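You operate a simulated robot arm through the tools that you are given. There is no shell and no other tool.

The job below is to be done with a simulated two-armed robot. You get a single attempt, and the scene is never put back.

JOB
Crimp both jumpers in the blue press and lay them in the yellow tray.
Fine: barrel in the die, one full stroke each, no stroke on an empty die.

Only the result counts: the job must be done as asked and must still hold three seconds after the hand-in. Knocking over, shifting, dropping, spilling or breaking anything else fails it.

ROBOT AND FRAMES
Two 7-joint arms with two-finger parallel grippers on one trunk that stands fixed in place. Base frame: the origin is at the foot of the trunk, x ahead of it, y to its left, z up. Lengths are in m, angles in rad, forces in N, time in s.
The left shoulder is at [0.071, 0.156, 1.23], the right one opposite. Each reaches about 1.231 m from its shoulder. Payload 3.91 kg a hand.
The tool frame of a hand sits at the grasp point between the pads (the TCP): z along the fingers, y along the line on which they close. The tips reach 0.03 m beyond it. Largest opening 0.11 m; finger width 0.02, thickness 0.01; the body of the gripper, 0.048 by 0.112 m, starts 0.055 m behind the TCP.
Orientation is that of the tool frame in the base frame, as a unit quaternion [w, x, y, z]. With the fingers straight down and closing along the base's y, the tool's x points along the base's -x, its y along +y and its z along -z.

CONTROLS
- The arms move only by the tool servo_tool. It takes "left_rows", "right_rows" or both (then of equal length, played together; a hand with none holds still); each is a list of rows, each an object of numbers (a shift or turn left out is 0, a gripper value left out holds the last): "rx", "ry", "rz": the turn, a rotation vector about the tool's x, y, z in rad; "tx", "ty", "tz": the shift along the tool's x, y, z in m; "gripper": the opening, from 0 (shut) to 1 (fully open). In form: [{"rx": .., "ry": .., "rz": .., "tx": .., "ty": .., "tz": .., "gripper": ..}, ...]. A call has 1 to 20 rows; each row is the pose to reach, as a shift and turn from the pose commanded when the call began, along the tool's axes at that moment. Each row takes 0.2 s and may step no farther than 0.05 m and 0.15 rad from the row before; otherwise, or with a gripper value out of range, the whole call is refused. A pose out of reach is approached as far as the arm can. The call stops where the force on the tool passes 50 N (or 10 N more than at its start, if that is more) or the arm is blocked; 0.2 s more then pass. Each finger travels about 0.108 m/s and halts on what it meets, pressing with about 28 N; the grip force reading is that of the motor and also rises with nothing between the fingers. The clock runs only during rows and for 0.2 s after the last one: add rows that repeat a pose to give the fingers time. The reply holds the time, the measured pose of the TCP, the force on the tool along the base axes, the opening and the grip force, in the units named above and with some noise, with the torque about the TCP (base axes, N m) and any sound that the robot's microphone picked up, and new pictures: "pictures" is both (left out), scene, wrist or none (wrist: the cameras of the hands that moved).
- Cameras (640 x 400 px; columns grow to the right, rows downward): "scene" is now at [0.1422, 0.002, 1.4704]; the picture's right is [0.02, -1.00, 0.00], its down [-0.45, -0.01, -0.89] and it looks along [0.89, 0.01, -0.45] (base axes); focal length 328 px, centre (320, 200). "left" rides on the left gripper at [0.072, -0.017, -0.103] in its tool frame; the picture's right is [0.23, 0.97, 0.00], its down [-0.76, 0.18, -0.62] and it looks along [-0.61, 0.14, 0.78] (tool axes); focal length 222 px, centre (320, 200). "right" rides on the right gripper at [0.072, 0.017, -0.103] in its tool frame; the picture's right is [-0.23, 0.97, 0.00], its down [-0.76, -0.18, -0.62] and it looks along [-0.61, -0.14, 0.78] (tool axes); focal length 222 px, centre (320, 200). There is no depth. A picture from a camera that has moved, and an enlarged one, comes with that camera's place and axes in the base frame and with its lens.
- raise_lower(by): slides the trunk up (or, below 0, down) by that many m; the arms and the scene camera ride with it, the base frame stays. It gives what a move gives, with no picture.
- turn_head(pan, tilt): turns the head with the scene camera to pan (to the left, within 1.501 rad either way) and tilt (down, from -0.506 to 1.204), counted from straight ahead of the robot. It gives what a move gives, and a new picture of the scene camera.
- inspect(camera, box): a new picture of the part [left, top, right, bottom] of that camera's present view, enlarged. No time passes.
- hand_in(): hands the job in; it is judged then, once.

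Nothing tells you positions but the pictures and the camera data. Unless the task says otherwise, let go and move clear before handing in.

The tools are called after ">>>" as a command line: name --argument value ..., lists and objects as JSON in quotes. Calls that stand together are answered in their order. servo_tool: Moves the arms, as the interface text tells. Its arguments: {"type":"object","properties":{"left_rows":{"type":"array"},"right_rows":{"type":"array"},"pictures":{"type":"string","enum":["both","scene","wrist","none"]}},"required":[]} The other tools are called the same way: raise_lower (by) moves the trunk up or down; turn_head (pan, tilt) turns the head that bears the scene camera; inspect (camera, box) takes an enlarged picture of a part of a camera's view; hand_in () hands the job in.

At the start:

```text
t: 0.0
left_tcp_pos: [0.5722, 0.2883, 1.3522]
left_tcp_rot: [0.001, -0.001, 1.0, 0.001]
left_contact_force: [-0.2, 0.8, 0.6]
left_wrist_torque: [0.01, 0.01, 0.0]
left_finger_gap: 0.1098
left_gripper_force: 0.0
right_tcp_pos: [0.797, -0.3296, 1.2675]
right_tcp_rot: [0.0, 0.0, 1.0, 0.0]
right_contact_force: [-0.3, 0.8, 0.2]
right_wrist_torque: [0.02, 0.02, 0.0]
right_finger_gap: 0.1102
right_gripper_force: 0.0
trunk travel left (down, up): [-0.675, 0.265]
head pan, tilt (commanded): [0.016, 0.463]
```

scene: 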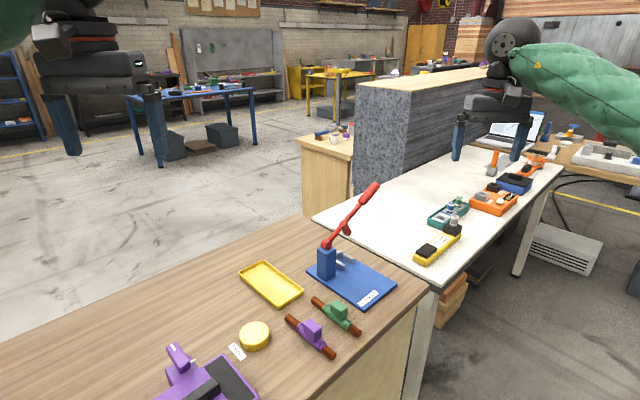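
right: 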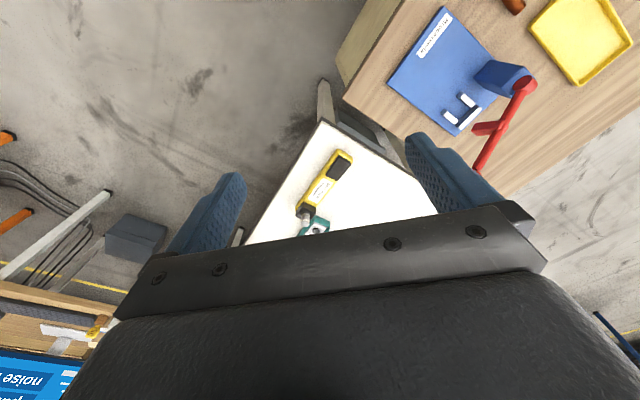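
left: 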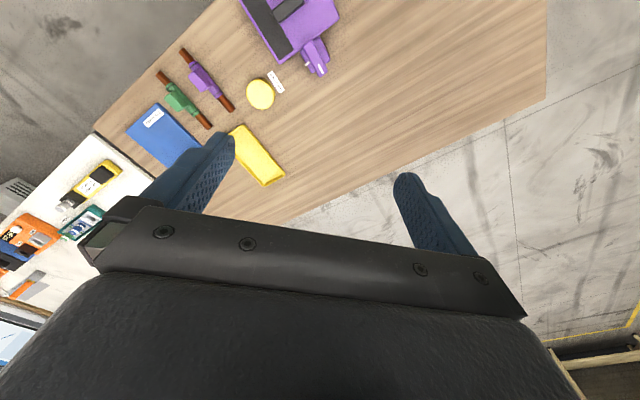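

I see a wooden table with a blue lever press (red handle), a yellow tray, and two jumpers (purple and green blocks with brown ends), plus a purple tool and a yellow disc. I will look closer before moving anything.

>>> inspect --camera "scene" --box '[220, 170, 440, 310]'

>>> inspect --camera "scene" --box '[220, 260, 440, 400]'

>>> inspect --camera "right" --box '[370, 0, 640, 170]'

>>> inspect --camera "left" --box '[90, 0, 360, 190]'

```text
2.86 times, centred on (330, 240) of scene
camera zoom: at [0.1422, 0.002, 1.4704], right [0.02, -1.0, 0.0], down [-0.45, -0.01, -0.89], along [0.89, 0.01, -0.45], focal length 938 px, centre (291, 86)
```

zoom: 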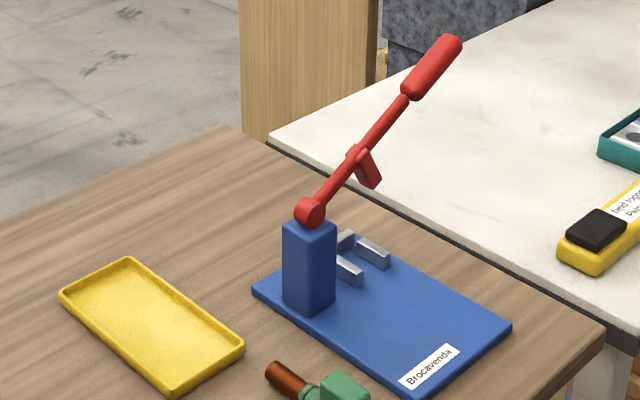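

```text
2.86 times, centred on (330, 330) of scene
camera zoom: at [0.1422, 0.002, 1.4704], right [0.02, -1.0, 0.0], down [-0.45, -0.01, -0.89], along [0.89, 0.01, -0.45], focal length 938 px, centre (291, -171)
```

zoom: 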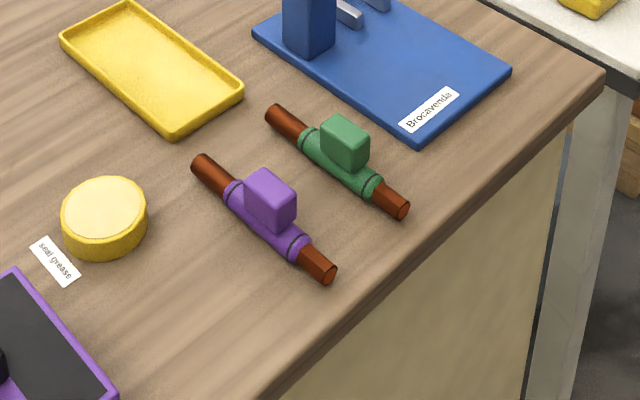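

```text
2.35 times, centred on (505, 85) of right
camera zoom: at [0.725, -0.3122, 1.3701], right [0.23, 0.97, 0.0], down [0.76, -0.18, 0.62], along [0.61, -0.14, -0.78], focal length 523 px, centre (-115, 471)
```

zoom: 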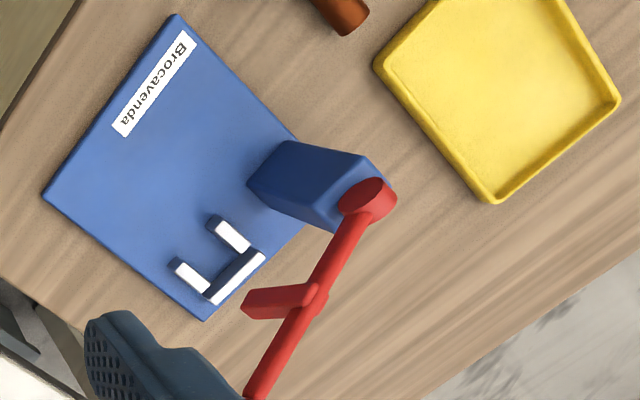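

```text
2.11 times, centred on (225, 95) of left
camera zoom: at [0.4997, 0.2709, 1.4543], right [-0.23, 0.97, 0.0], down [0.76, 0.18, 0.62], along [0.61, 0.14, -0.78], focal length 468 px, centre (520, 421)
```

zoom: 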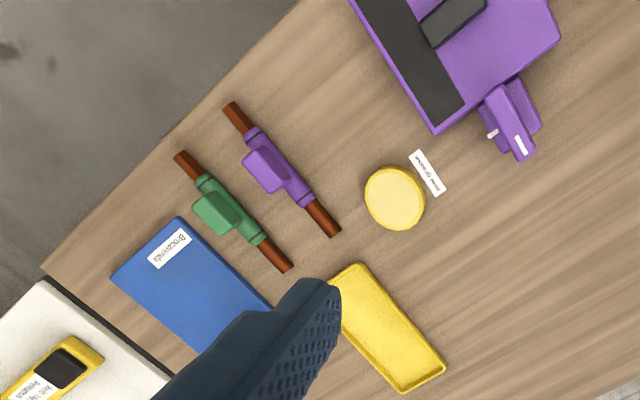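

The press is a lever press: plate about 0.14 × 0.21 m, plate top near z≈0.855, a U-shaped die under the lever around (0.93,-0.05), and the jumpers are roughly 0.15 m long. I'll move the right hand over for a close view of the die and jumpers.

>>> servo_tool --right_rows '[{"tx": 0.008, "ty": 0.036, "tz": 0.016}, {"tx": 0.016, "ty": 0.072, "tz": 0.032}, {"tx": 0.024, "ty": 0.108, "tz": 0.048}, {"tx": 0.032, "ty": 0.144, "tz": 0.064}, {"tx": 0.04, "ty": 0.18, "tz": 0.08}, {"tx": 0.048, "ty": 0.216, "tz": 0.096}, {"tx": 0.056, "ty": 0.252, "tz": 0.112}, {"tx": 0.064, "ty": 0.288, "tz": 0.128}, {"tx": 0.069, "ty": 0.326, "tz": 0.145}]' --pictures "both"

```text
t: 2.0
left_tcp_pos: [0.573, 0.2888, 1.3509]
left_tcp_rot: [-0.001, 0.0, 1.0, -0.001]
left_contact_force: [1.1, 0.0, 0.1]
left_wrist_torque: [-0.01, 0.04, 0.02]
left_finger_gap: 0.1102
left_gripper_force: 0.0
right_tcp_pos: [0.7285, -0.0023, 1.1223]
right_tcp_rot: [0.0, 0.001, 1.0, -0.001]
right_contact_force: [0.6, 0.4, -0.7]
right_wrist_torque: [-0.03, -0.02, 0.0]
right_finger_gap: 0.1104
right_gripper_force: 0.1
trunk travel left (down, up): [-0.675, 0.265]
head pan, tilt (commanded): [0.016, 0.463]
camera scene: at [0.1428, 0.0036, 1.4703], right [0.02, -1.0, 0.0], down [-0.45, -0.01, -0.89], along [0.89, 0.01, -0.45], focal length 328 px, centre (320, 200)
camera right: at [0.6559, 0.0152, 1.2254], right [0.23, 0.97, 0.0], down [0.76, -0.18, 0.62], along [0.61, -0.14, -0.78], focal length 222 px, centre (320, 200)
```

scene: 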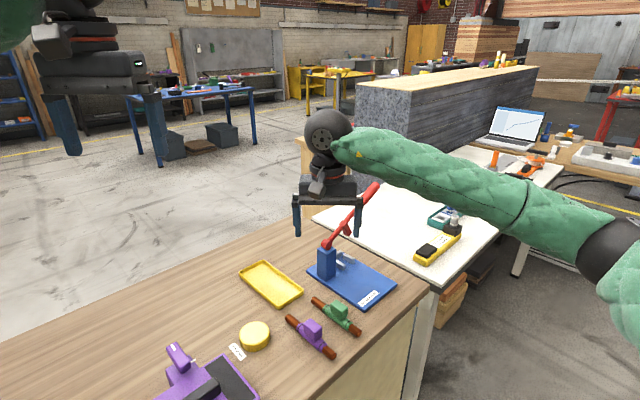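
right: 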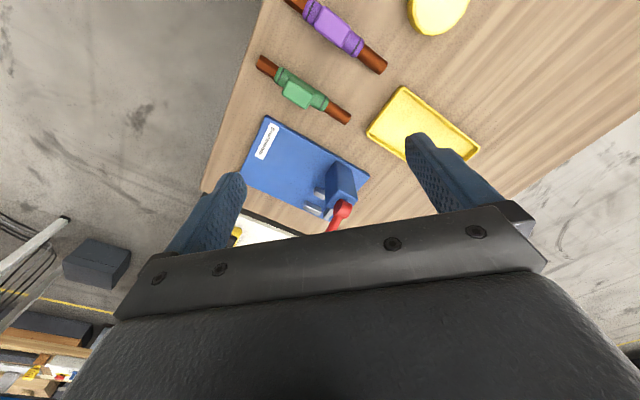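

The right wrist camera now sees the press, both jumpers and the tray. I'll enlarge the details.

>>> inspect --camera "right" --box '[220, 100, 380, 240]'

>>> inspect --camera "right" --box '[240, 0, 400, 130]'

>>> inspect --camera "scene" --box '[290, 220, 410, 310]'

>>> inspect --camera "scene" --box '[270, 280, 380, 370]'

```text
2.86 times, centred on (300, 170) of right
camera zoom: at [0.6559, 0.0152, 1.2254], right [0.23, 0.97, 0.0], down [0.76, -0.18, 0.62], along [0.61, -0.14, -0.78], focal length 635 px, centre (377, 286)
```

zoom: 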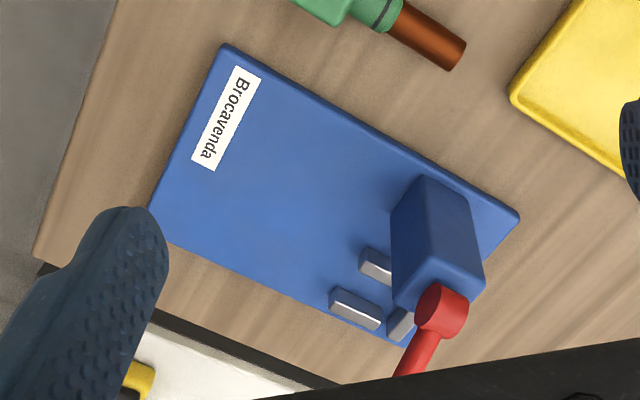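

```text
3.08 times, centred on (320, 65) of right
camera zoom: at [0.6559, 0.0152, 1.2254], right [0.23, 0.97, 0.0], down [0.76, -0.18, 0.62], along [0.61, -0.14, -0.78], focal length 684 px, centre (320, 615)
```

zoom: 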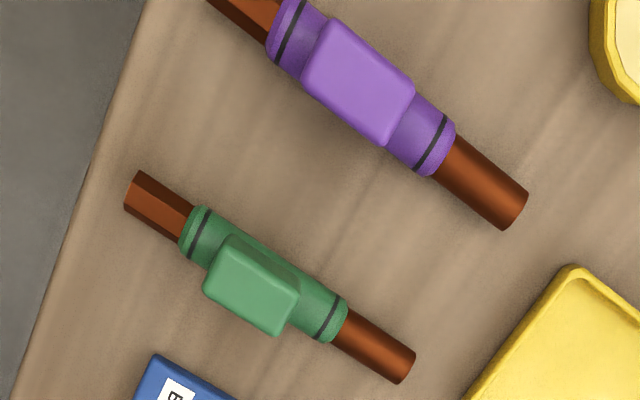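

```text
4.44 times, centred on (350, 265) of scene
camera zoom: at [0.1428, 0.0036, 1.4703], right [0.02, -1.0, 0.0], down [-0.45, -0.01, -0.89], along [0.89, 0.01, -0.45], focal length 1458 px, centre (187, -89)
```

zoom: 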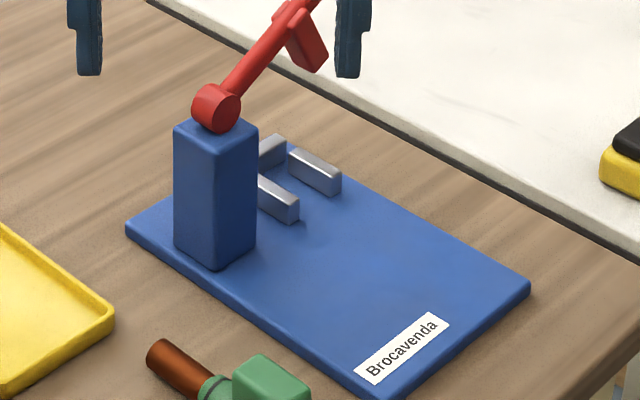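

```text
4.44 times, centred on (325, 325) of scene
camera zoom: at [0.1428, 0.0036, 1.4703], right [0.02, -1.0, 0.0], down [-0.45, -0.01, -0.89], along [0.89, 0.01, -0.45], focal length 1458 px, centre (298, -356)
```

zoom: 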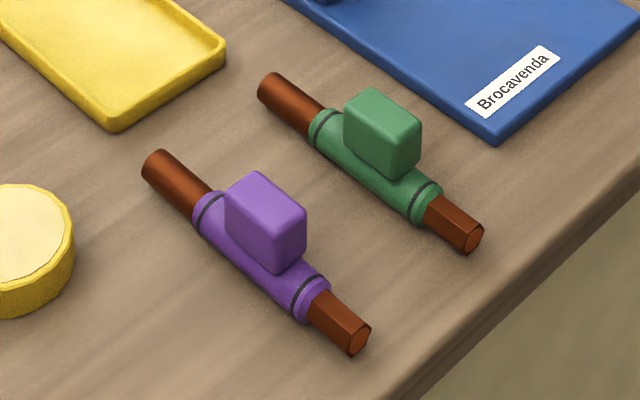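

The brown ends differ: one end is round and the other hexagonal (looks already crimped), so the round end (pointing toward +x,+y) is the barrel for the U-shaped die. I'll turn the right gripper about 47° to line up with the press and jumpers, and move closer for a look straight into the die.

>>> servo_tool --right_rows '[{"tx": -0.016, "ty": -0.016, "tz": 0.01, "rz": -0.117}, {"tx": -0.033, "ty": -0.032, "tz": 0.025, "rz": -0.234}, {"tx": -0.05, "ty": -0.048, "tz": 0.04, "rz": -0.351}, {"tx": -0.067, "ty": -0.064, "tz": 0.06, "rz": -0.468}, {"tx": -0.084, "ty": -0.08, "tz": 0.08, "rz": -0.585}, {"tx": -0.1, "ty": -0.096, "tz": 0.1, "rz": -0.702}, {"tx": -0.1165, "ty": -0.111, "tz": 0.122, "rz": -0.815}]' --pictures "both"

```text
t: 3.6
left_tcp_pos: [0.5743, 0.2872, 1.3518]
left_tcp_rot: [-0.001, -0.001, 1.0, 0.0]
left_contact_force: [-0.3, 0.0, -0.5]
left_wrist_torque: [-0.01, -0.02, 0.0]
left_finger_gap: 0.1102
left_gripper_force: 0.0
right_tcp_pos: [0.8469, -0.1151, 0.9972]
right_tcp_rot: [0.0, -0.397, 0.918, 0.0]
right_contact_force: [0.7, -0.9, -0.1]
right_wrist_torque: [0.01, 0.0, -0.02]
right_finger_gap: 0.1101
right_gripper_force: 0.1
trunk travel left (down, up): [-0.675, 0.265]
head pan, tilt (commanded): [0.016, 0.463]
camera scene: at [0.1429, 0.0016, 1.4703], right [0.02, -1.0, 0.0], down [-0.45, -0.01, -0.89], along [0.89, 0.02, -0.45], focal length 328 px, centre (320, 200)
camera right: at [0.7851, -0.1546, 1.1004], right [-0.55, 0.83, 0.0], down [0.65, 0.43, 0.62], along [0.52, 0.35, -0.78], focal length 222 px, centre (320, 200)
```

scene: 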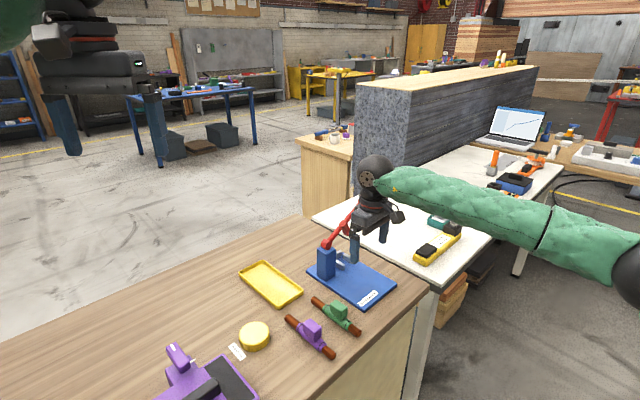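
right: 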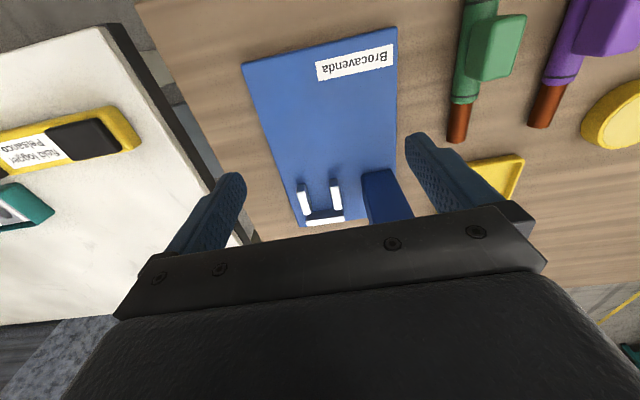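

>>> inspect --camera "right" --box '[230, 110, 430, 235]'

>>> inspect --camera "right" --box '[230, 0, 430, 125]'

>>> inspect --camera "right" --box '[420, 0, 640, 150]'

```text
3.20 times, centred on (330, 172) of right
camera zoom: at [0.7851, -0.1546, 1.1004], right [-0.55, 0.83, 0.0], down [0.65, 0.43, 0.62], along [0.52, 0.35, -0.78], focal length 711 px, centre (288, 288)
```

zoom: 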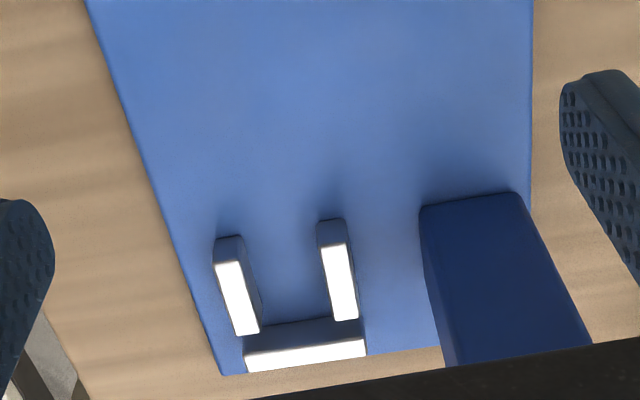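

```text
3.20 times, centred on (330, 62) of right
camera zoom: at [0.7851, -0.1546, 1.1004], right [-0.55, 0.83, 0.0], down [0.65, 0.43, 0.62], along [0.52, 0.35, -0.78], focal length 711 px, centre (288, 640)
```

zoom: 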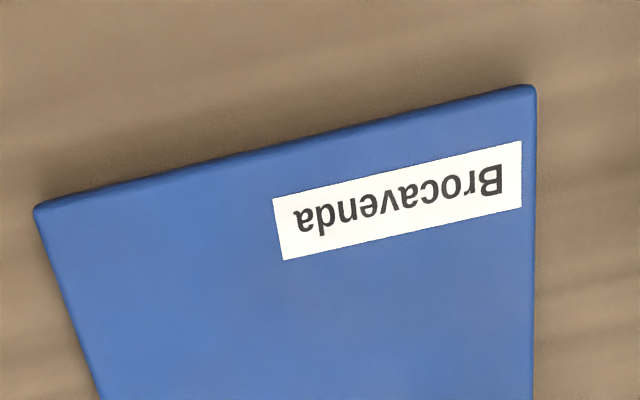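

```text
2.67 times, centred on (530, 75) of right
camera zoom: at [0.7851, -0.1546, 1.1004], right [-0.55, 0.83, 0.0], down [0.65, 0.43, 0.62], along [0.52, 0.35, -0.78], focal length 592 px, centre (-240, 533)
```

zoom: 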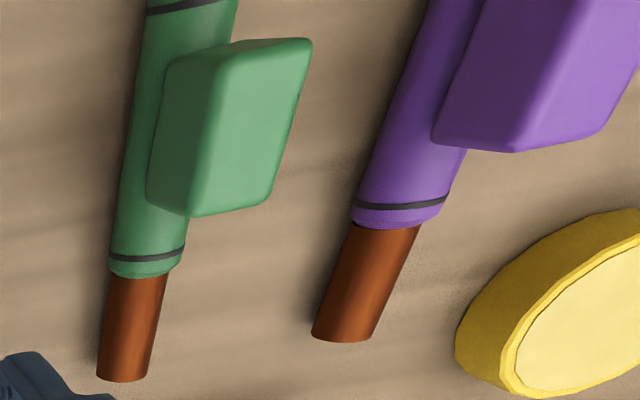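

I can see the U-die clearly: two side bars, a back bar, open toward the label side, with the plate at about 44° and its top near z≈0.862. I'll zoom further in to measure the die and jumper more precisely.

>>> inspect --camera "right" --box '[285, 170, 365, 230]'

>>> inspect --camera "scene" --box '[320, 205, 380, 275]'

>>> inspect --camera "scene" --box '[300, 290, 370, 345]'

>>> inspect --camera "scene" --box '[225, 250, 315, 320]'

```text
6.67 times, centred on (325, 200) of right
camera zoom: at [0.7851, -0.1546, 1.1004], right [-0.55, 0.83, 0.0], down [0.65, 0.43, 0.62], along [0.52, 0.35, -0.78], focal length 1481 px, centre (287, 200)
```

zoom: 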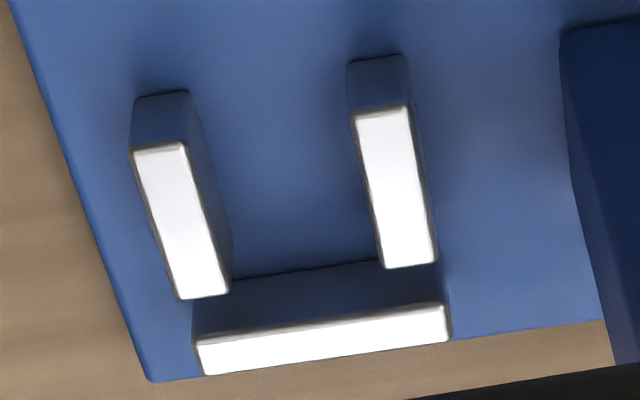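

```text
5.71 times, centred on (350, 240) of scene
camera zoom: at [0.1429, 0.0016, 1.4703], right [0.02, -1.0, 0.0], down [-0.45, -0.01, -0.89], along [0.89, 0.02, -0.45], focal length 1875 px, centre (149, -29)
```

zoom: 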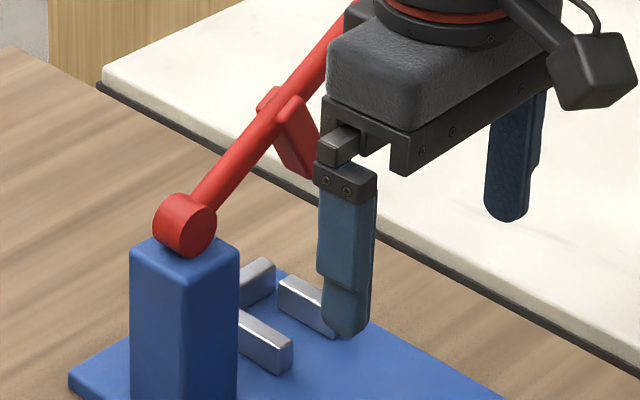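

```text
7.27 times, centred on (335, 318) of scene
camera zoom: at [0.1429, 0.0016, 1.4703], right [0.02, -1.0, 0.0], down [-0.45, -0.01, -0.89], along [0.89, 0.02, -0.45], focal length 2386 px, centre (211, -654)
```

zoom: 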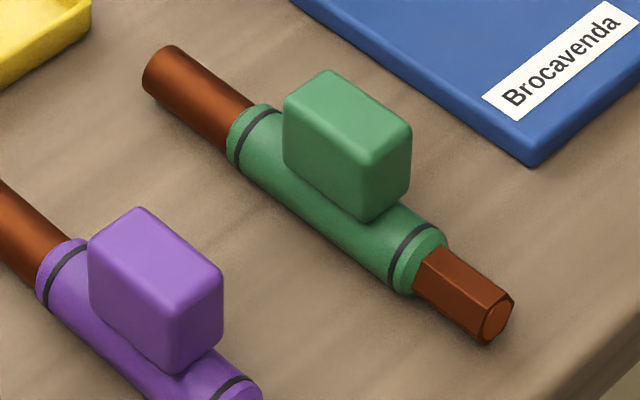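

```text
5.71 times, centred on (270, 285) of scene
camera zoom: at [0.1429, 0.0016, 1.4703], right [0.02, -1.0, 0.0], down [-0.45, -0.01, -0.89], along [0.89, 0.02, -0.45], focal length 1875 px, centre (606, -286)
```

zoom: 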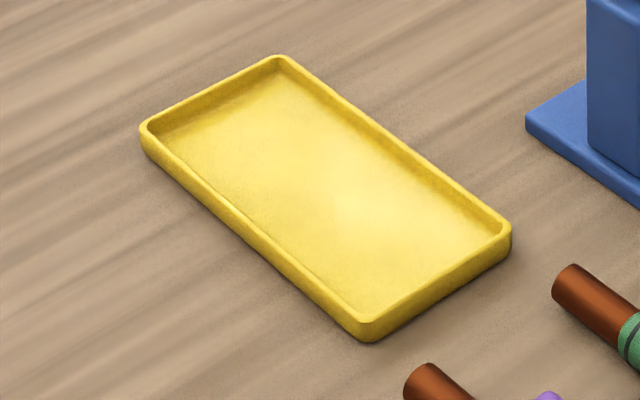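

The die's side bars run e_l ±19 mm around (0.934,-0.056) with a 31 mm gap and a back bar 30 mm behind centre; the round barrel end is about 36 mm long. Next I'll move the right gripper above the green jumper (about (0.729,-0.024)) for a close view before grasping its block.

>>> servo_tool --right_rows '[{"tx": 0.003, "ty": 0.03, "tz": -0.015, "gripper": 0.8}, {"tx": 0.006, "ty": 0.065, "tz": -0.03, "gripper": 0.7}, {"tx": 0.01, "ty": 0.105, "tz": -0.03, "gripper": 0.6}, {"tx": 0.014, "ty": 0.1487, "tz": -0.03, "gripper": 0.6}, {"tx": 0.014, "ty": 0.1487, "tz": -0.03, "gripper": 0.6}]' --pictures "both"

```text
t: 4.8
left_tcp_pos: [0.574, 0.2874, 1.351]
left_tcp_rot: [-0.001, -0.001, 1.0, 0.0]
left_contact_force: [-0.7, -0.2, 0.1]
left_wrist_torque: [0.01, -0.01, 0.02]
left_finger_gap: 0.1101
left_gripper_force: 0.3
right_tcp_pos: [0.7274, -0.0238, 1.0281]
right_tcp_rot: [0.0, -0.397, 0.918, 0.0]
right_contact_force: [-0.3, 0.1, 0.2]
right_wrist_torque: [-0.01, 0.0, -0.02]
right_finger_gap: 0.0659
right_gripper_force: 0.0
trunk travel left (down, up): [-0.675, 0.265]
head pan, tilt (commanded): [0.016, 0.463]
camera scene: at [0.1426, 0.0013, 1.4704], right [0.02, -1.0, 0.0], down [-0.45, -0.01, -0.89], along [0.89, 0.01, -0.45], focal length 328 px, centre (320, 200)
camera right: at [0.6649, -0.0639, 1.1319], right [-0.55, 0.83, 0.0], down [0.65, 0.43, 0.62], along [0.52, 0.34, -0.78], focal length 222 px, centre (320, 200)
```

scene: 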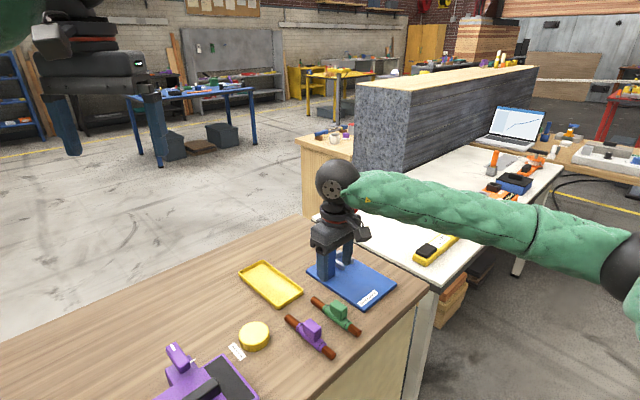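
right: 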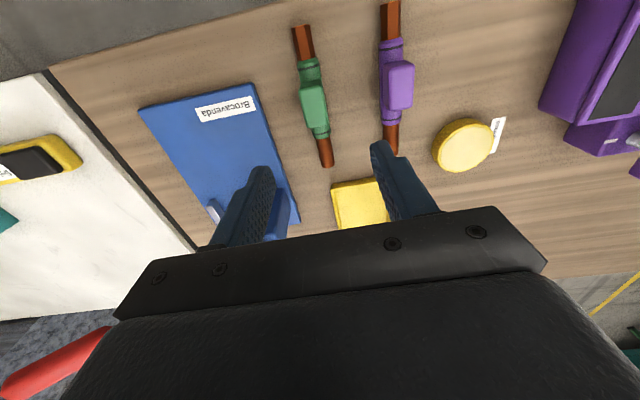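

>>> inspect --camera "right" --box '[270, 10, 350, 180]'

>>> inspect --camera "right" --box '[360, 0, 440, 170]'

>>> inspect --camera "right" --box '[285, 50, 345, 100]'

```text
2.35 times, centred on (310, 95) of right
camera zoom: at [0.6649, -0.0639, 1.1319], right [-0.55, 0.83, 0.0], down [0.65, 0.43, 0.62], along [0.52, 0.34, -0.78], focal length 523 px, centre (344, 447)
```

zoom: 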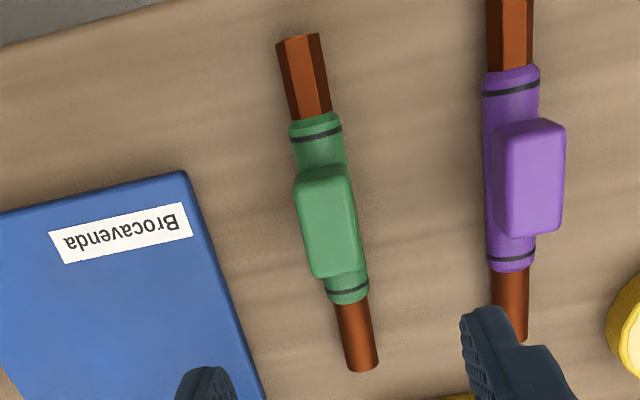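

```text
2.35 times, centred on (400, 85) of right
camera zoom: at [0.6649, -0.0639, 1.1319], right [-0.55, 0.83, 0.0], down [0.65, 0.43, 0.62], along [0.52, 0.34, -0.78], focal length 523 px, centre (132, 471)
```

zoom: 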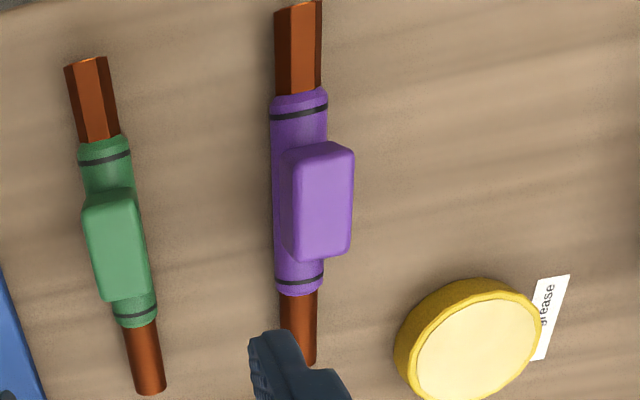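

```text
8.00 times, centred on (315, 75) of right
camera zoom: at [0.6649, -0.0639, 1.1319], right [-0.55, 0.83, 0.0], down [0.65, 0.43, 0.62], along [0.52, 0.34, -0.78], focal length 1777 px, centre (360, 1200)
```

zoom: 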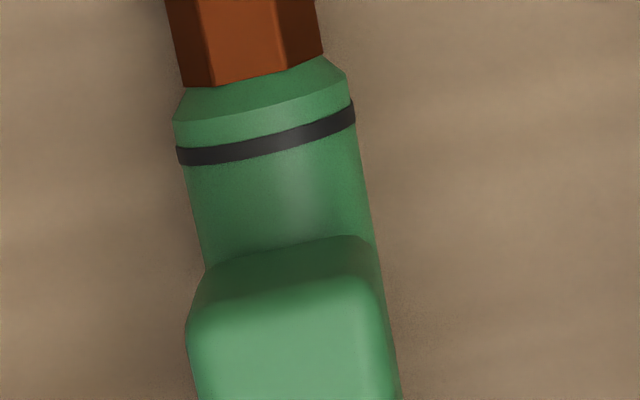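

The green jumper's block is centred near (0.723,-0.032) with its top at about z≈0.903; jumper axis is ~45°. I'll align over the block and descend to just above it for a check.

>>> servo_tool --right_rows '[{"tx": 0.005, "ty": -0.002, "tz": 0.03, "rz": 0.015, "gripper": 0.55}, {"tx": 0.0088, "ty": -0.0036, "tz": 0.06, "rz": 0.031, "gripper": 0.55}, {"tx": 0.0088, "ty": -0.0036, "tz": 0.093, "rz": 0.031, "gripper": 0.55}]' --pictures "both"

>>> inspect --camera "right" --box '[240, 60, 400, 220]'

>>> inspect --camera "scene" --box '[280, 240, 390, 350]'

```text
t: 5.6
left_tcp_pos: [0.5737, 0.2882, 1.3519]
left_tcp_rot: [-0.001, -0.001, 1.0, -0.001]
left_contact_force: [-0.1, 0.5, 0.5]
left_wrist_torque: [-0.01, 0.0, -0.04]
left_finger_gap: 0.1101
left_gripper_force: 0.0
right_tcp_pos: [0.7237, -0.0316, 0.9368]
right_tcp_rot: [0.0, -0.382, 0.924, 0.0]
right_contact_force: [0.9, 0.0, -0.2]
right_wrist_torque: [0.02, 0.0, 0.0]
right_finger_gap: 0.0605
right_gripper_force: 0.0
trunk travel left (down, up): [-0.675, 0.265]
head pan, tilt (commanded): [0.016, 0.463]
camera scene: at [0.1427, 0.002, 1.4704], right [0.02, -1.0, 0.0], down [-0.45, -0.01, -0.89], along [0.89, 0.01, -0.45], focal length 328 px, centre (320, 200)
camera right: at [0.6609, -0.0703, 1.0402], right [-0.53, 0.85, 0.0], down [0.67, 0.41, 0.62], along [0.53, 0.33, -0.78], focal length 222 px, centre (320, 200)
```

scene: 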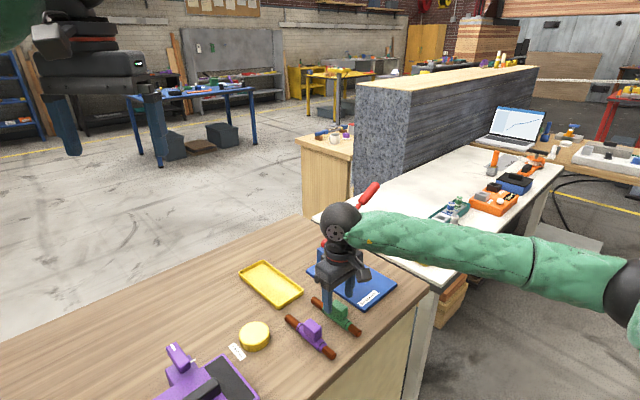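
right: 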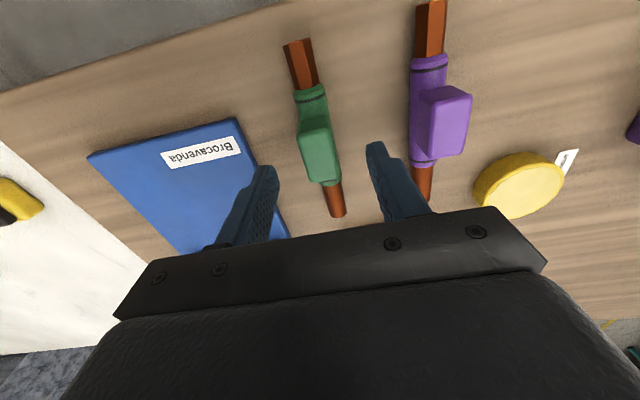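

```text
2.50 times, centred on (320, 140) of right
camera zoom: at [0.6609, -0.0703, 1.0402], right [-0.53, 0.85, 0.0], down [0.67, 0.41, 0.62], along [0.53, 0.33, -0.78], focal length 555 px, centre (320, 350)
```

zoom: 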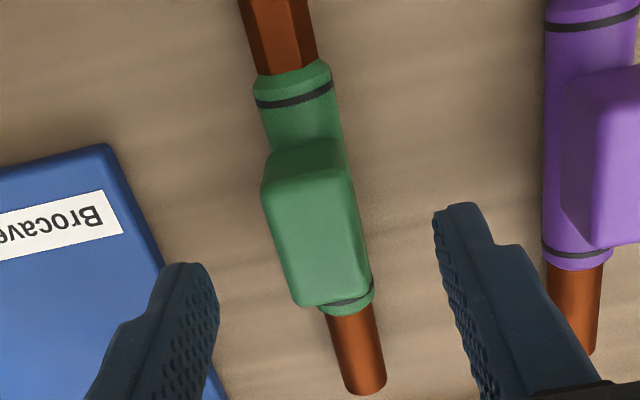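

```text
3.64 times, centred on (335, 295) of scene
camera zoom: at [0.1427, 0.002, 1.4704], right [0.02, -1.0, 0.0], down [-0.45, -0.01, -0.89], along [0.89, 0.01, -0.45], focal length 1193 px, centre (266, -146)
```

zoom: 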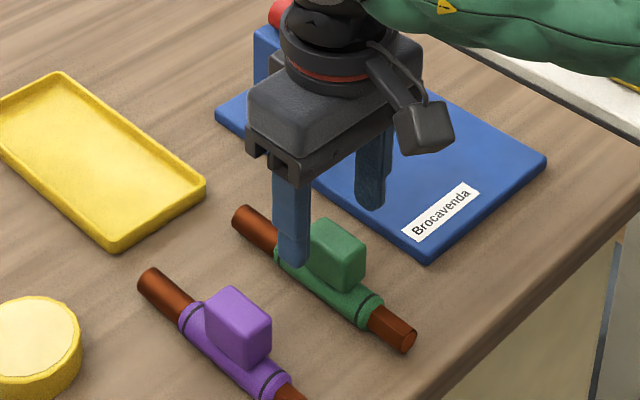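

The gripper is centred across the block; the block centre is about 4–5 mm farther toward the hex end. I'll correct, descend the last 26 mm, and close on the block.

>>> servo_tool --right_rows '[{"tx": 0.0045, "ty": 0.0008, "tz": 0.008, "gripper": 0.55}, {"tx": 0.0045, "ty": 0.0008, "tz": 0.018, "gripper": 0.55}, {"tx": 0.0045, "ty": 0.0008, "tz": 0.026, "gripper": 0.55}, {"tx": 0.0045, "ty": 0.0008, "tz": 0.026, "gripper": 0.55}]' --pictures "both"

>>> inspect --camera "right" --box '[240, 60, 400, 220]'

>>> inspect --camera "scene" --box '[290, 260, 390, 350]'

```text
t: 6.6
left_tcp_pos: [0.5738, 0.2872, 1.3524]
left_tcp_rot: [0.001, 0.0, 1.0, -0.001]
left_contact_force: [-0.5, -0.7, -0.8]
left_wrist_torque: [0.0, -0.02, 0.01]
left_finger_gap: 0.1101
left_gripper_force: 0.1
right_tcp_pos: [0.7202, -0.0336, 0.9132]
right_tcp_rot: [0.0, -0.382, 0.924, 0.0]
right_contact_force: [0.9, 0.1, 0.4]
right_wrist_torque: [0.02, 0.02, -0.01]
right_finger_gap: 0.0605
right_gripper_force: 0.1
trunk travel left (down, up): [-0.675, 0.265]
head pan, tilt (commanded): [0.016, 0.463]
camera scene: at [0.1422, 0.0021, 1.4704], right [0.02, -1.0, 0.0], down [-0.45, -0.01, -0.89], along [0.89, 0.01, -0.45], focal length 328 px, centre (320, 200)
camera right: at [0.6569, -0.0726, 1.015], right [-0.53, 0.85, 0.0], down [0.67, 0.41, 0.62], along [0.53, 0.33, -0.78], focal length 222 px, centre (320, 200)
```

scene: 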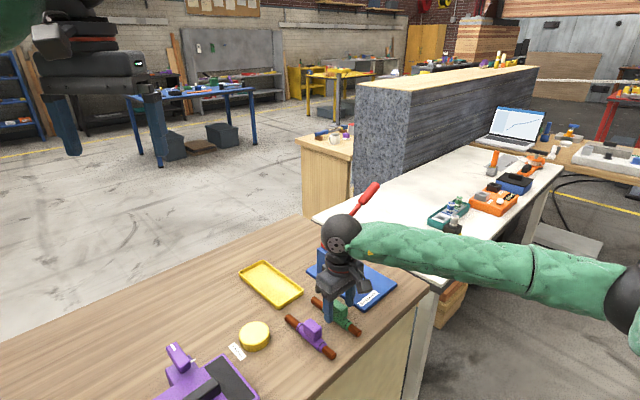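
right: 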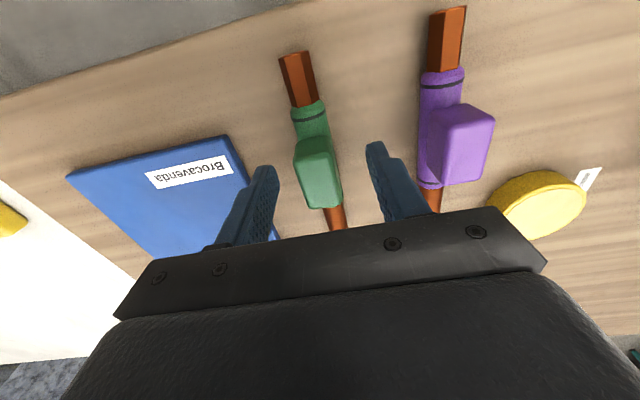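

```text
2.50 times, centred on (320, 140) of right
camera zoom: at [0.6569, -0.0726, 1.015], right [-0.53, 0.85, 0.0], down [0.67, 0.41, 0.62], along [0.53, 0.33, -0.78], focal length 555 px, centre (320, 350)
```

zoom: 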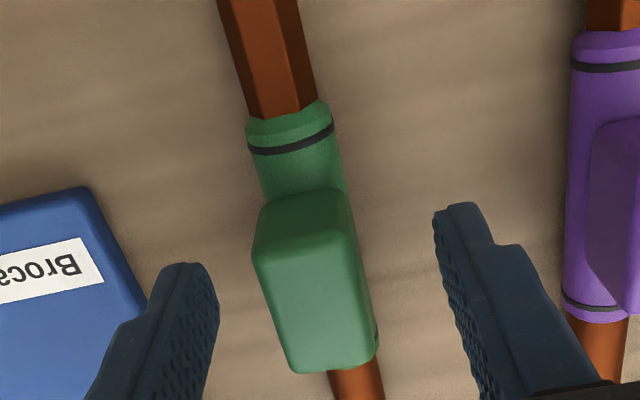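

```text
4.44 times, centred on (340, 305) of scene
camera zoom: at [0.1422, 0.0021, 1.4704], right [0.02, -1.0, 0.0], down [-0.45, -0.01, -0.89], along [0.89, 0.01, -0.45], focal length 1458 px, centre (231, -267)
```

zoom: 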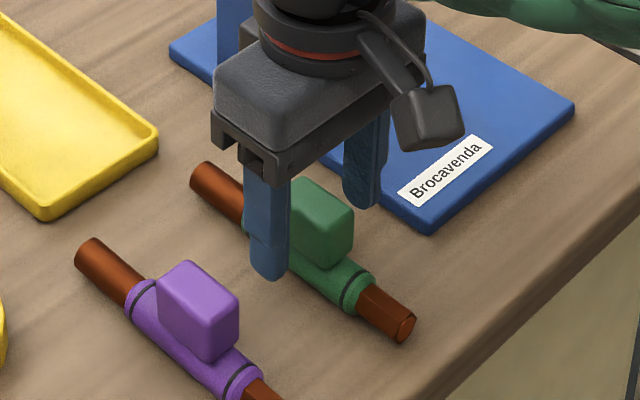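

Alignment looks right: the block sits centred between the pads. Closing the gripper on it now.

>>> servo_tool --right_rows '[{"gripper": 0.3}, {"gripper": 0.2}, {"gripper": 0.1}, {"gripper": 0.0}, {"gripper": 0.0}, {"gripper": 0.0}]' --pictures "both"

>>> inspect --camera "right" --box '[240, 60, 400, 220]'

```text
t: 8.0
left_tcp_pos: [0.5732, 0.2866, 1.3523]
left_tcp_rot: [0.0, -0.001, 1.0, 0.0]
left_contact_force: [0.6, 0.0, 0.2]
left_wrist_torque: [-0.02, -0.02, 0.01]
left_finger_gap: 0.1101
left_gripper_force: 0.0
right_tcp_pos: [0.7194, -0.0342, 0.9117]
right_tcp_rot: [0.0, -0.382, 0.924, 0.0]
right_contact_force: [-0.7, 0.0, 0.6]
right_wrist_torque: [-0.01, -0.06, 0.01]
right_finger_gap: 0.0229
right_gripper_force: 28.0
trunk travel left (down, up): [-0.675, 0.265]
head pan, tilt (commanded): [0.016, 0.463]
camera scene: at [0.1422, 0.0021, 1.4704], right [0.02, -1.0, 0.0], down [-0.45, -0.01, -0.89], along [0.89, 0.01, -0.45], focal length 328 px, centre (320, 200)
camera right: at [0.6569, -0.0725, 1.015], right [-0.53, 0.85, 0.0], down [0.67, 0.41, 0.62], along [0.53, 0.33, -0.78], focal length 222 px, centre (320, 200)
```

scene: 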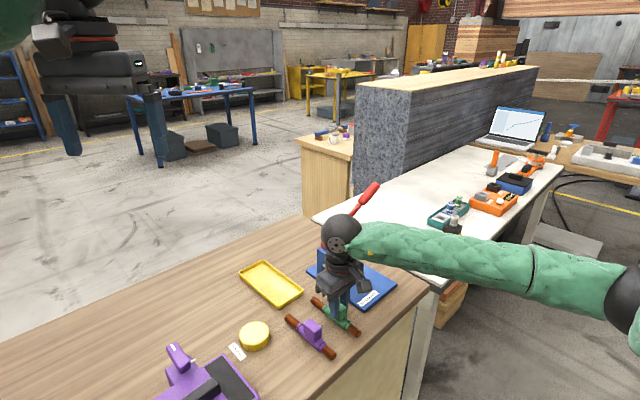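
right: 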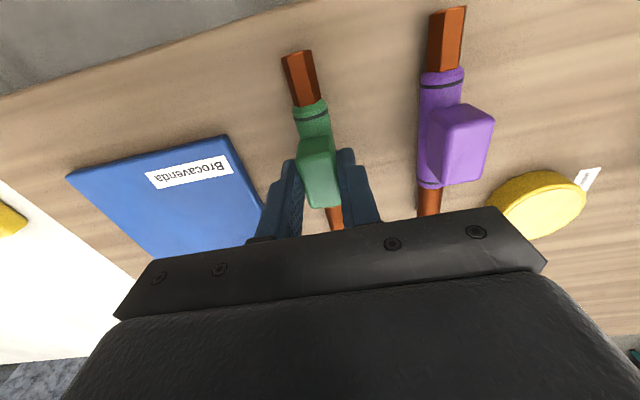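

```text
2.50 times, centred on (320, 140) of right
camera zoom: at [0.6569, -0.0725, 1.015], right [-0.53, 0.85, 0.0], down [0.67, 0.41, 0.62], along [0.53, 0.33, -0.78], focal length 555 px, centre (320, 350)
```

zoom: 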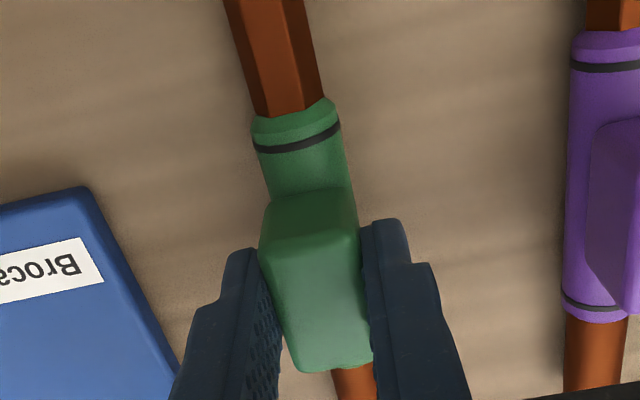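

The green block is gripped (gap 22.9 mm, 28 N). I'll lift it straight up by 7 cm and check how the jumper hangs.

>>> servo_tool --right_rows '[{"tz": -0.01, "gripper": 0.0}, {"tz": -0.03, "gripper": 0.0}, {"tz": -0.05, "gripper": 0.0}, {"tz": -0.07, "gripper": 0.0}, {"tz": -0.07, "gripper": 0.0}]' --pictures "both"

>>> inspect --camera "scene" --box '[290, 230, 390, 320]'

>>> inspect --camera "right" --box '[240, 20, 400, 220]'

```text
t: 9.2
left_tcp_pos: [0.5742, 0.2881, 1.3503]
left_tcp_rot: [0.0, -0.001, 1.0, -0.001]
left_contact_force: [-0.7, -0.4, -0.2]
left_wrist_torque: [0.0, -0.01, 0.0]
left_finger_gap: 0.1098
left_gripper_force: 0.1
right_tcp_pos: [0.7207, -0.0345, 0.9818]
right_tcp_rot: [0.0, -0.382, 0.924, 0.001]
right_contact_force: [-0.7, 0.5, 0.0]
right_wrist_torque: [0.02, 0.02, 0.0]
right_finger_gap: 0.0233
right_gripper_force: 28.3
trunk travel left (down, up): [-0.675, 0.265]
head pan, tilt (commanded): [0.016, 0.463]
camera scene: at [0.1425, 0.002, 1.4703], right [0.02, -1.0, 0.0], down [-0.45, -0.01, -0.89], along [0.89, 0.01, -0.45], focal length 328 px, centre (320, 200)
camera right: at [0.6571, -0.0732, 1.085], right [-0.53, 0.85, 0.0], down [0.67, 0.41, 0.62], along [0.53, 0.33, -0.78], focal length 222 px, centre (320, 200)
```

scene: 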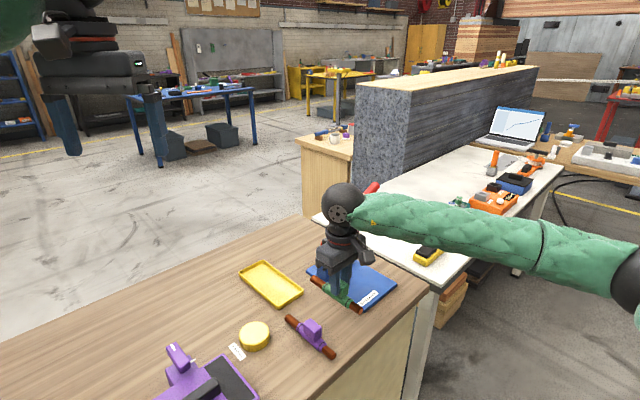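
right: 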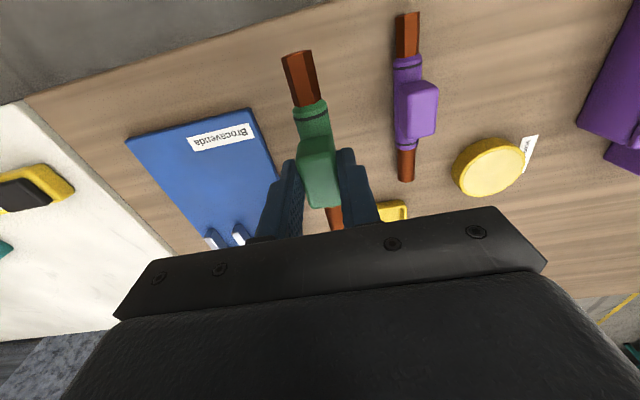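

```text
4.44 times, centred on (340, 275) of scene
camera zoom: at [0.1425, 0.002, 1.4703], right [0.02, -1.0, 0.0], down [-0.45, -0.01, -0.89], along [0.89, 0.01, -0.45], focal length 1458 px, centre (231, -133)
```

zoom: 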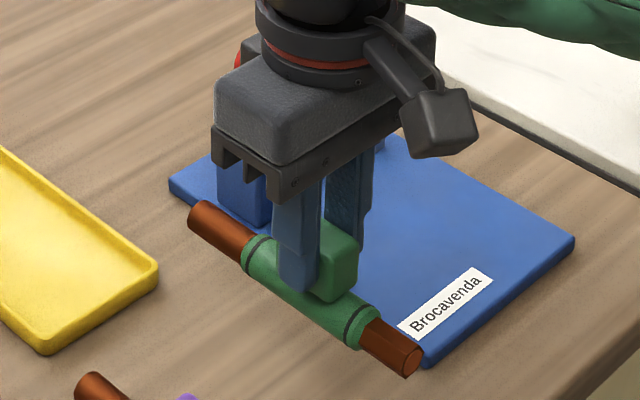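

```text
2.00 times, centred on (320, 120) of right
camera zoom: at [0.6571, -0.0732, 1.085], right [-0.53, 0.85, 0.0], down [0.67, 0.41, 0.62], along [0.53, 0.33, -0.78], focal length 444 px, centre (320, 360)
```

zoom: 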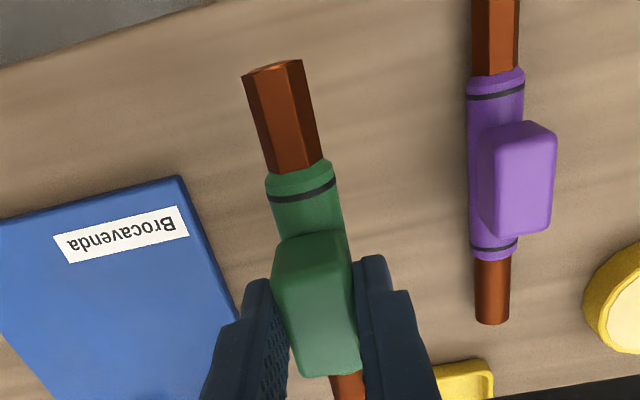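

The jumper hangs level: barrel tip ~90 mm ahead of the TCP, hex end ~60 mm behind. I'll carry it to a staging point in front of the die's open side, turned to the plate's 44°.

>>> servo_tool --right_rows '[{"tx": -0.002, "ty": -0.03, "tz": 0.0, "rz": 0.004}, {"tx": -0.004, "ty": -0.065, "tz": 0.0, "rz": 0.008}, {"tx": -0.006, "ty": -0.1, "tz": 0.0, "rz": 0.012}, {"tx": -0.009, "ty": -0.135, "tz": 0.003, "rz": 0.016}, {"tx": -0.0119, "ty": -0.1649, "tz": 0.0065, "rz": 0.016}, {"tx": -0.0119, "ty": -0.1649, "tz": 0.0065, "rz": 0.016}]' --pictures "both"

>>> inspect --camera "right" --box '[240, 100, 400, 240]'

>>> inspect --camera "scene" --box '[310, 200, 410, 290]'

```text
t: 10.6
left_tcp_pos: [0.5726, 0.2866, 1.3515]
left_tcp_rot: [-0.001, 0.0, 1.0, 0.001]
left_contact_force: [0.1, 0.2, 0.5]
left_wrist_torque: [-0.03, -0.03, -0.01]
left_finger_gap: 0.11
left_gripper_force: 0.1
right_tcp_pos: [0.8441, -0.1433, 0.9734]
right_tcp_rot: [0.0, -0.375, 0.927, 0.0]
right_contact_force: [0.3, 1.0, -0.5]
right_wrist_torque: [-0.01, 0.03, 0.06]
right_finger_gap: 0.023
right_gripper_force: 28.6
trunk travel left (down, up): [-0.675, 0.265]
head pan, tilt (commanded): [0.016, 0.463]
camera scene: at [0.142, 0.0023, 1.4704], right [0.02, -1.0, 0.0], down [-0.45, -0.01, -0.89], along [0.89, 0.01, -0.45], focal length 328 px, centre (320, 200)
camera right: at [0.7797, -0.1814, 1.0771], right [-0.51, 0.86, 0.0], down [0.67, 0.4, 0.62], along [0.53, 0.32, -0.78], focal length 222 px, centre (320, 200)
```

scene: 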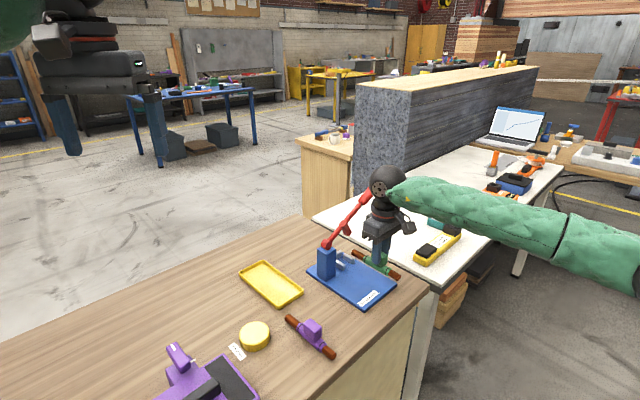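
right: 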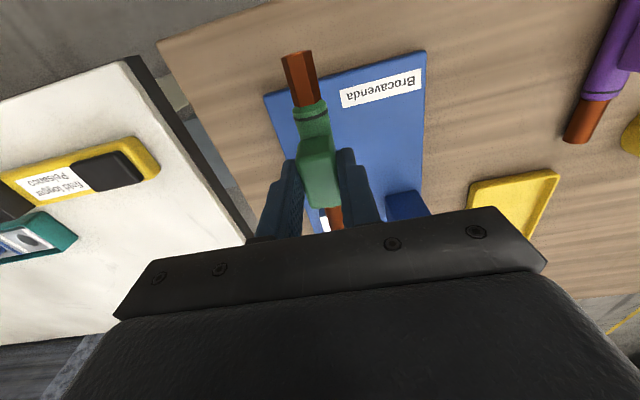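

```text
2.86 times, centred on (320, 170) of right
camera zoom: at [0.7797, -0.1814, 1.0771], right [-0.51, 0.86, 0.0], down [0.67, 0.4, 0.62], along [0.53, 0.32, -0.78], focal length 635 px, centre (320, 286)
```

zoom: 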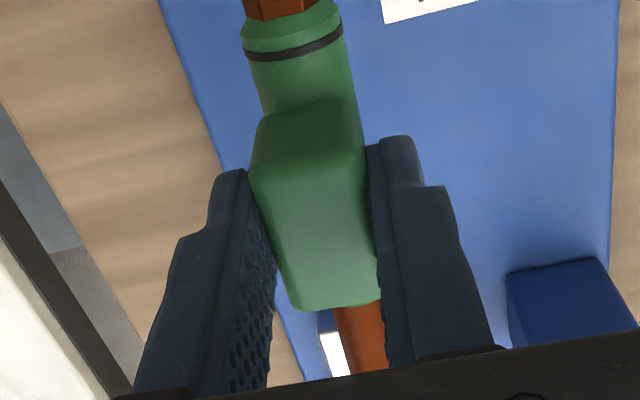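

```text
4.44 times, centred on (360, 245) of scene
camera zoom: at [0.142, 0.0023, 1.4704], right [0.02, -1.0, 0.0], down [-0.45, -0.01, -0.89], along [0.89, 0.01, -0.45], focal length 1458 px, centre (142, 0)
```

zoom: 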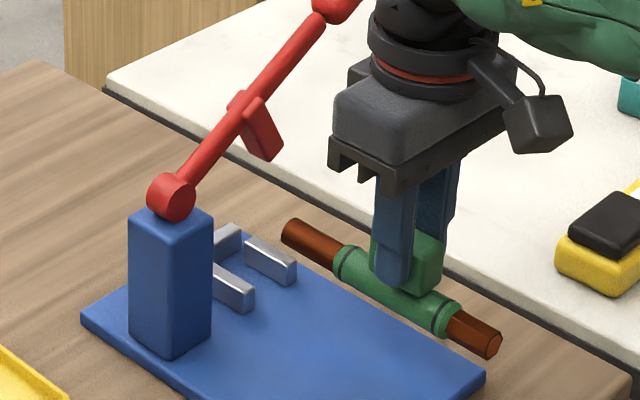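

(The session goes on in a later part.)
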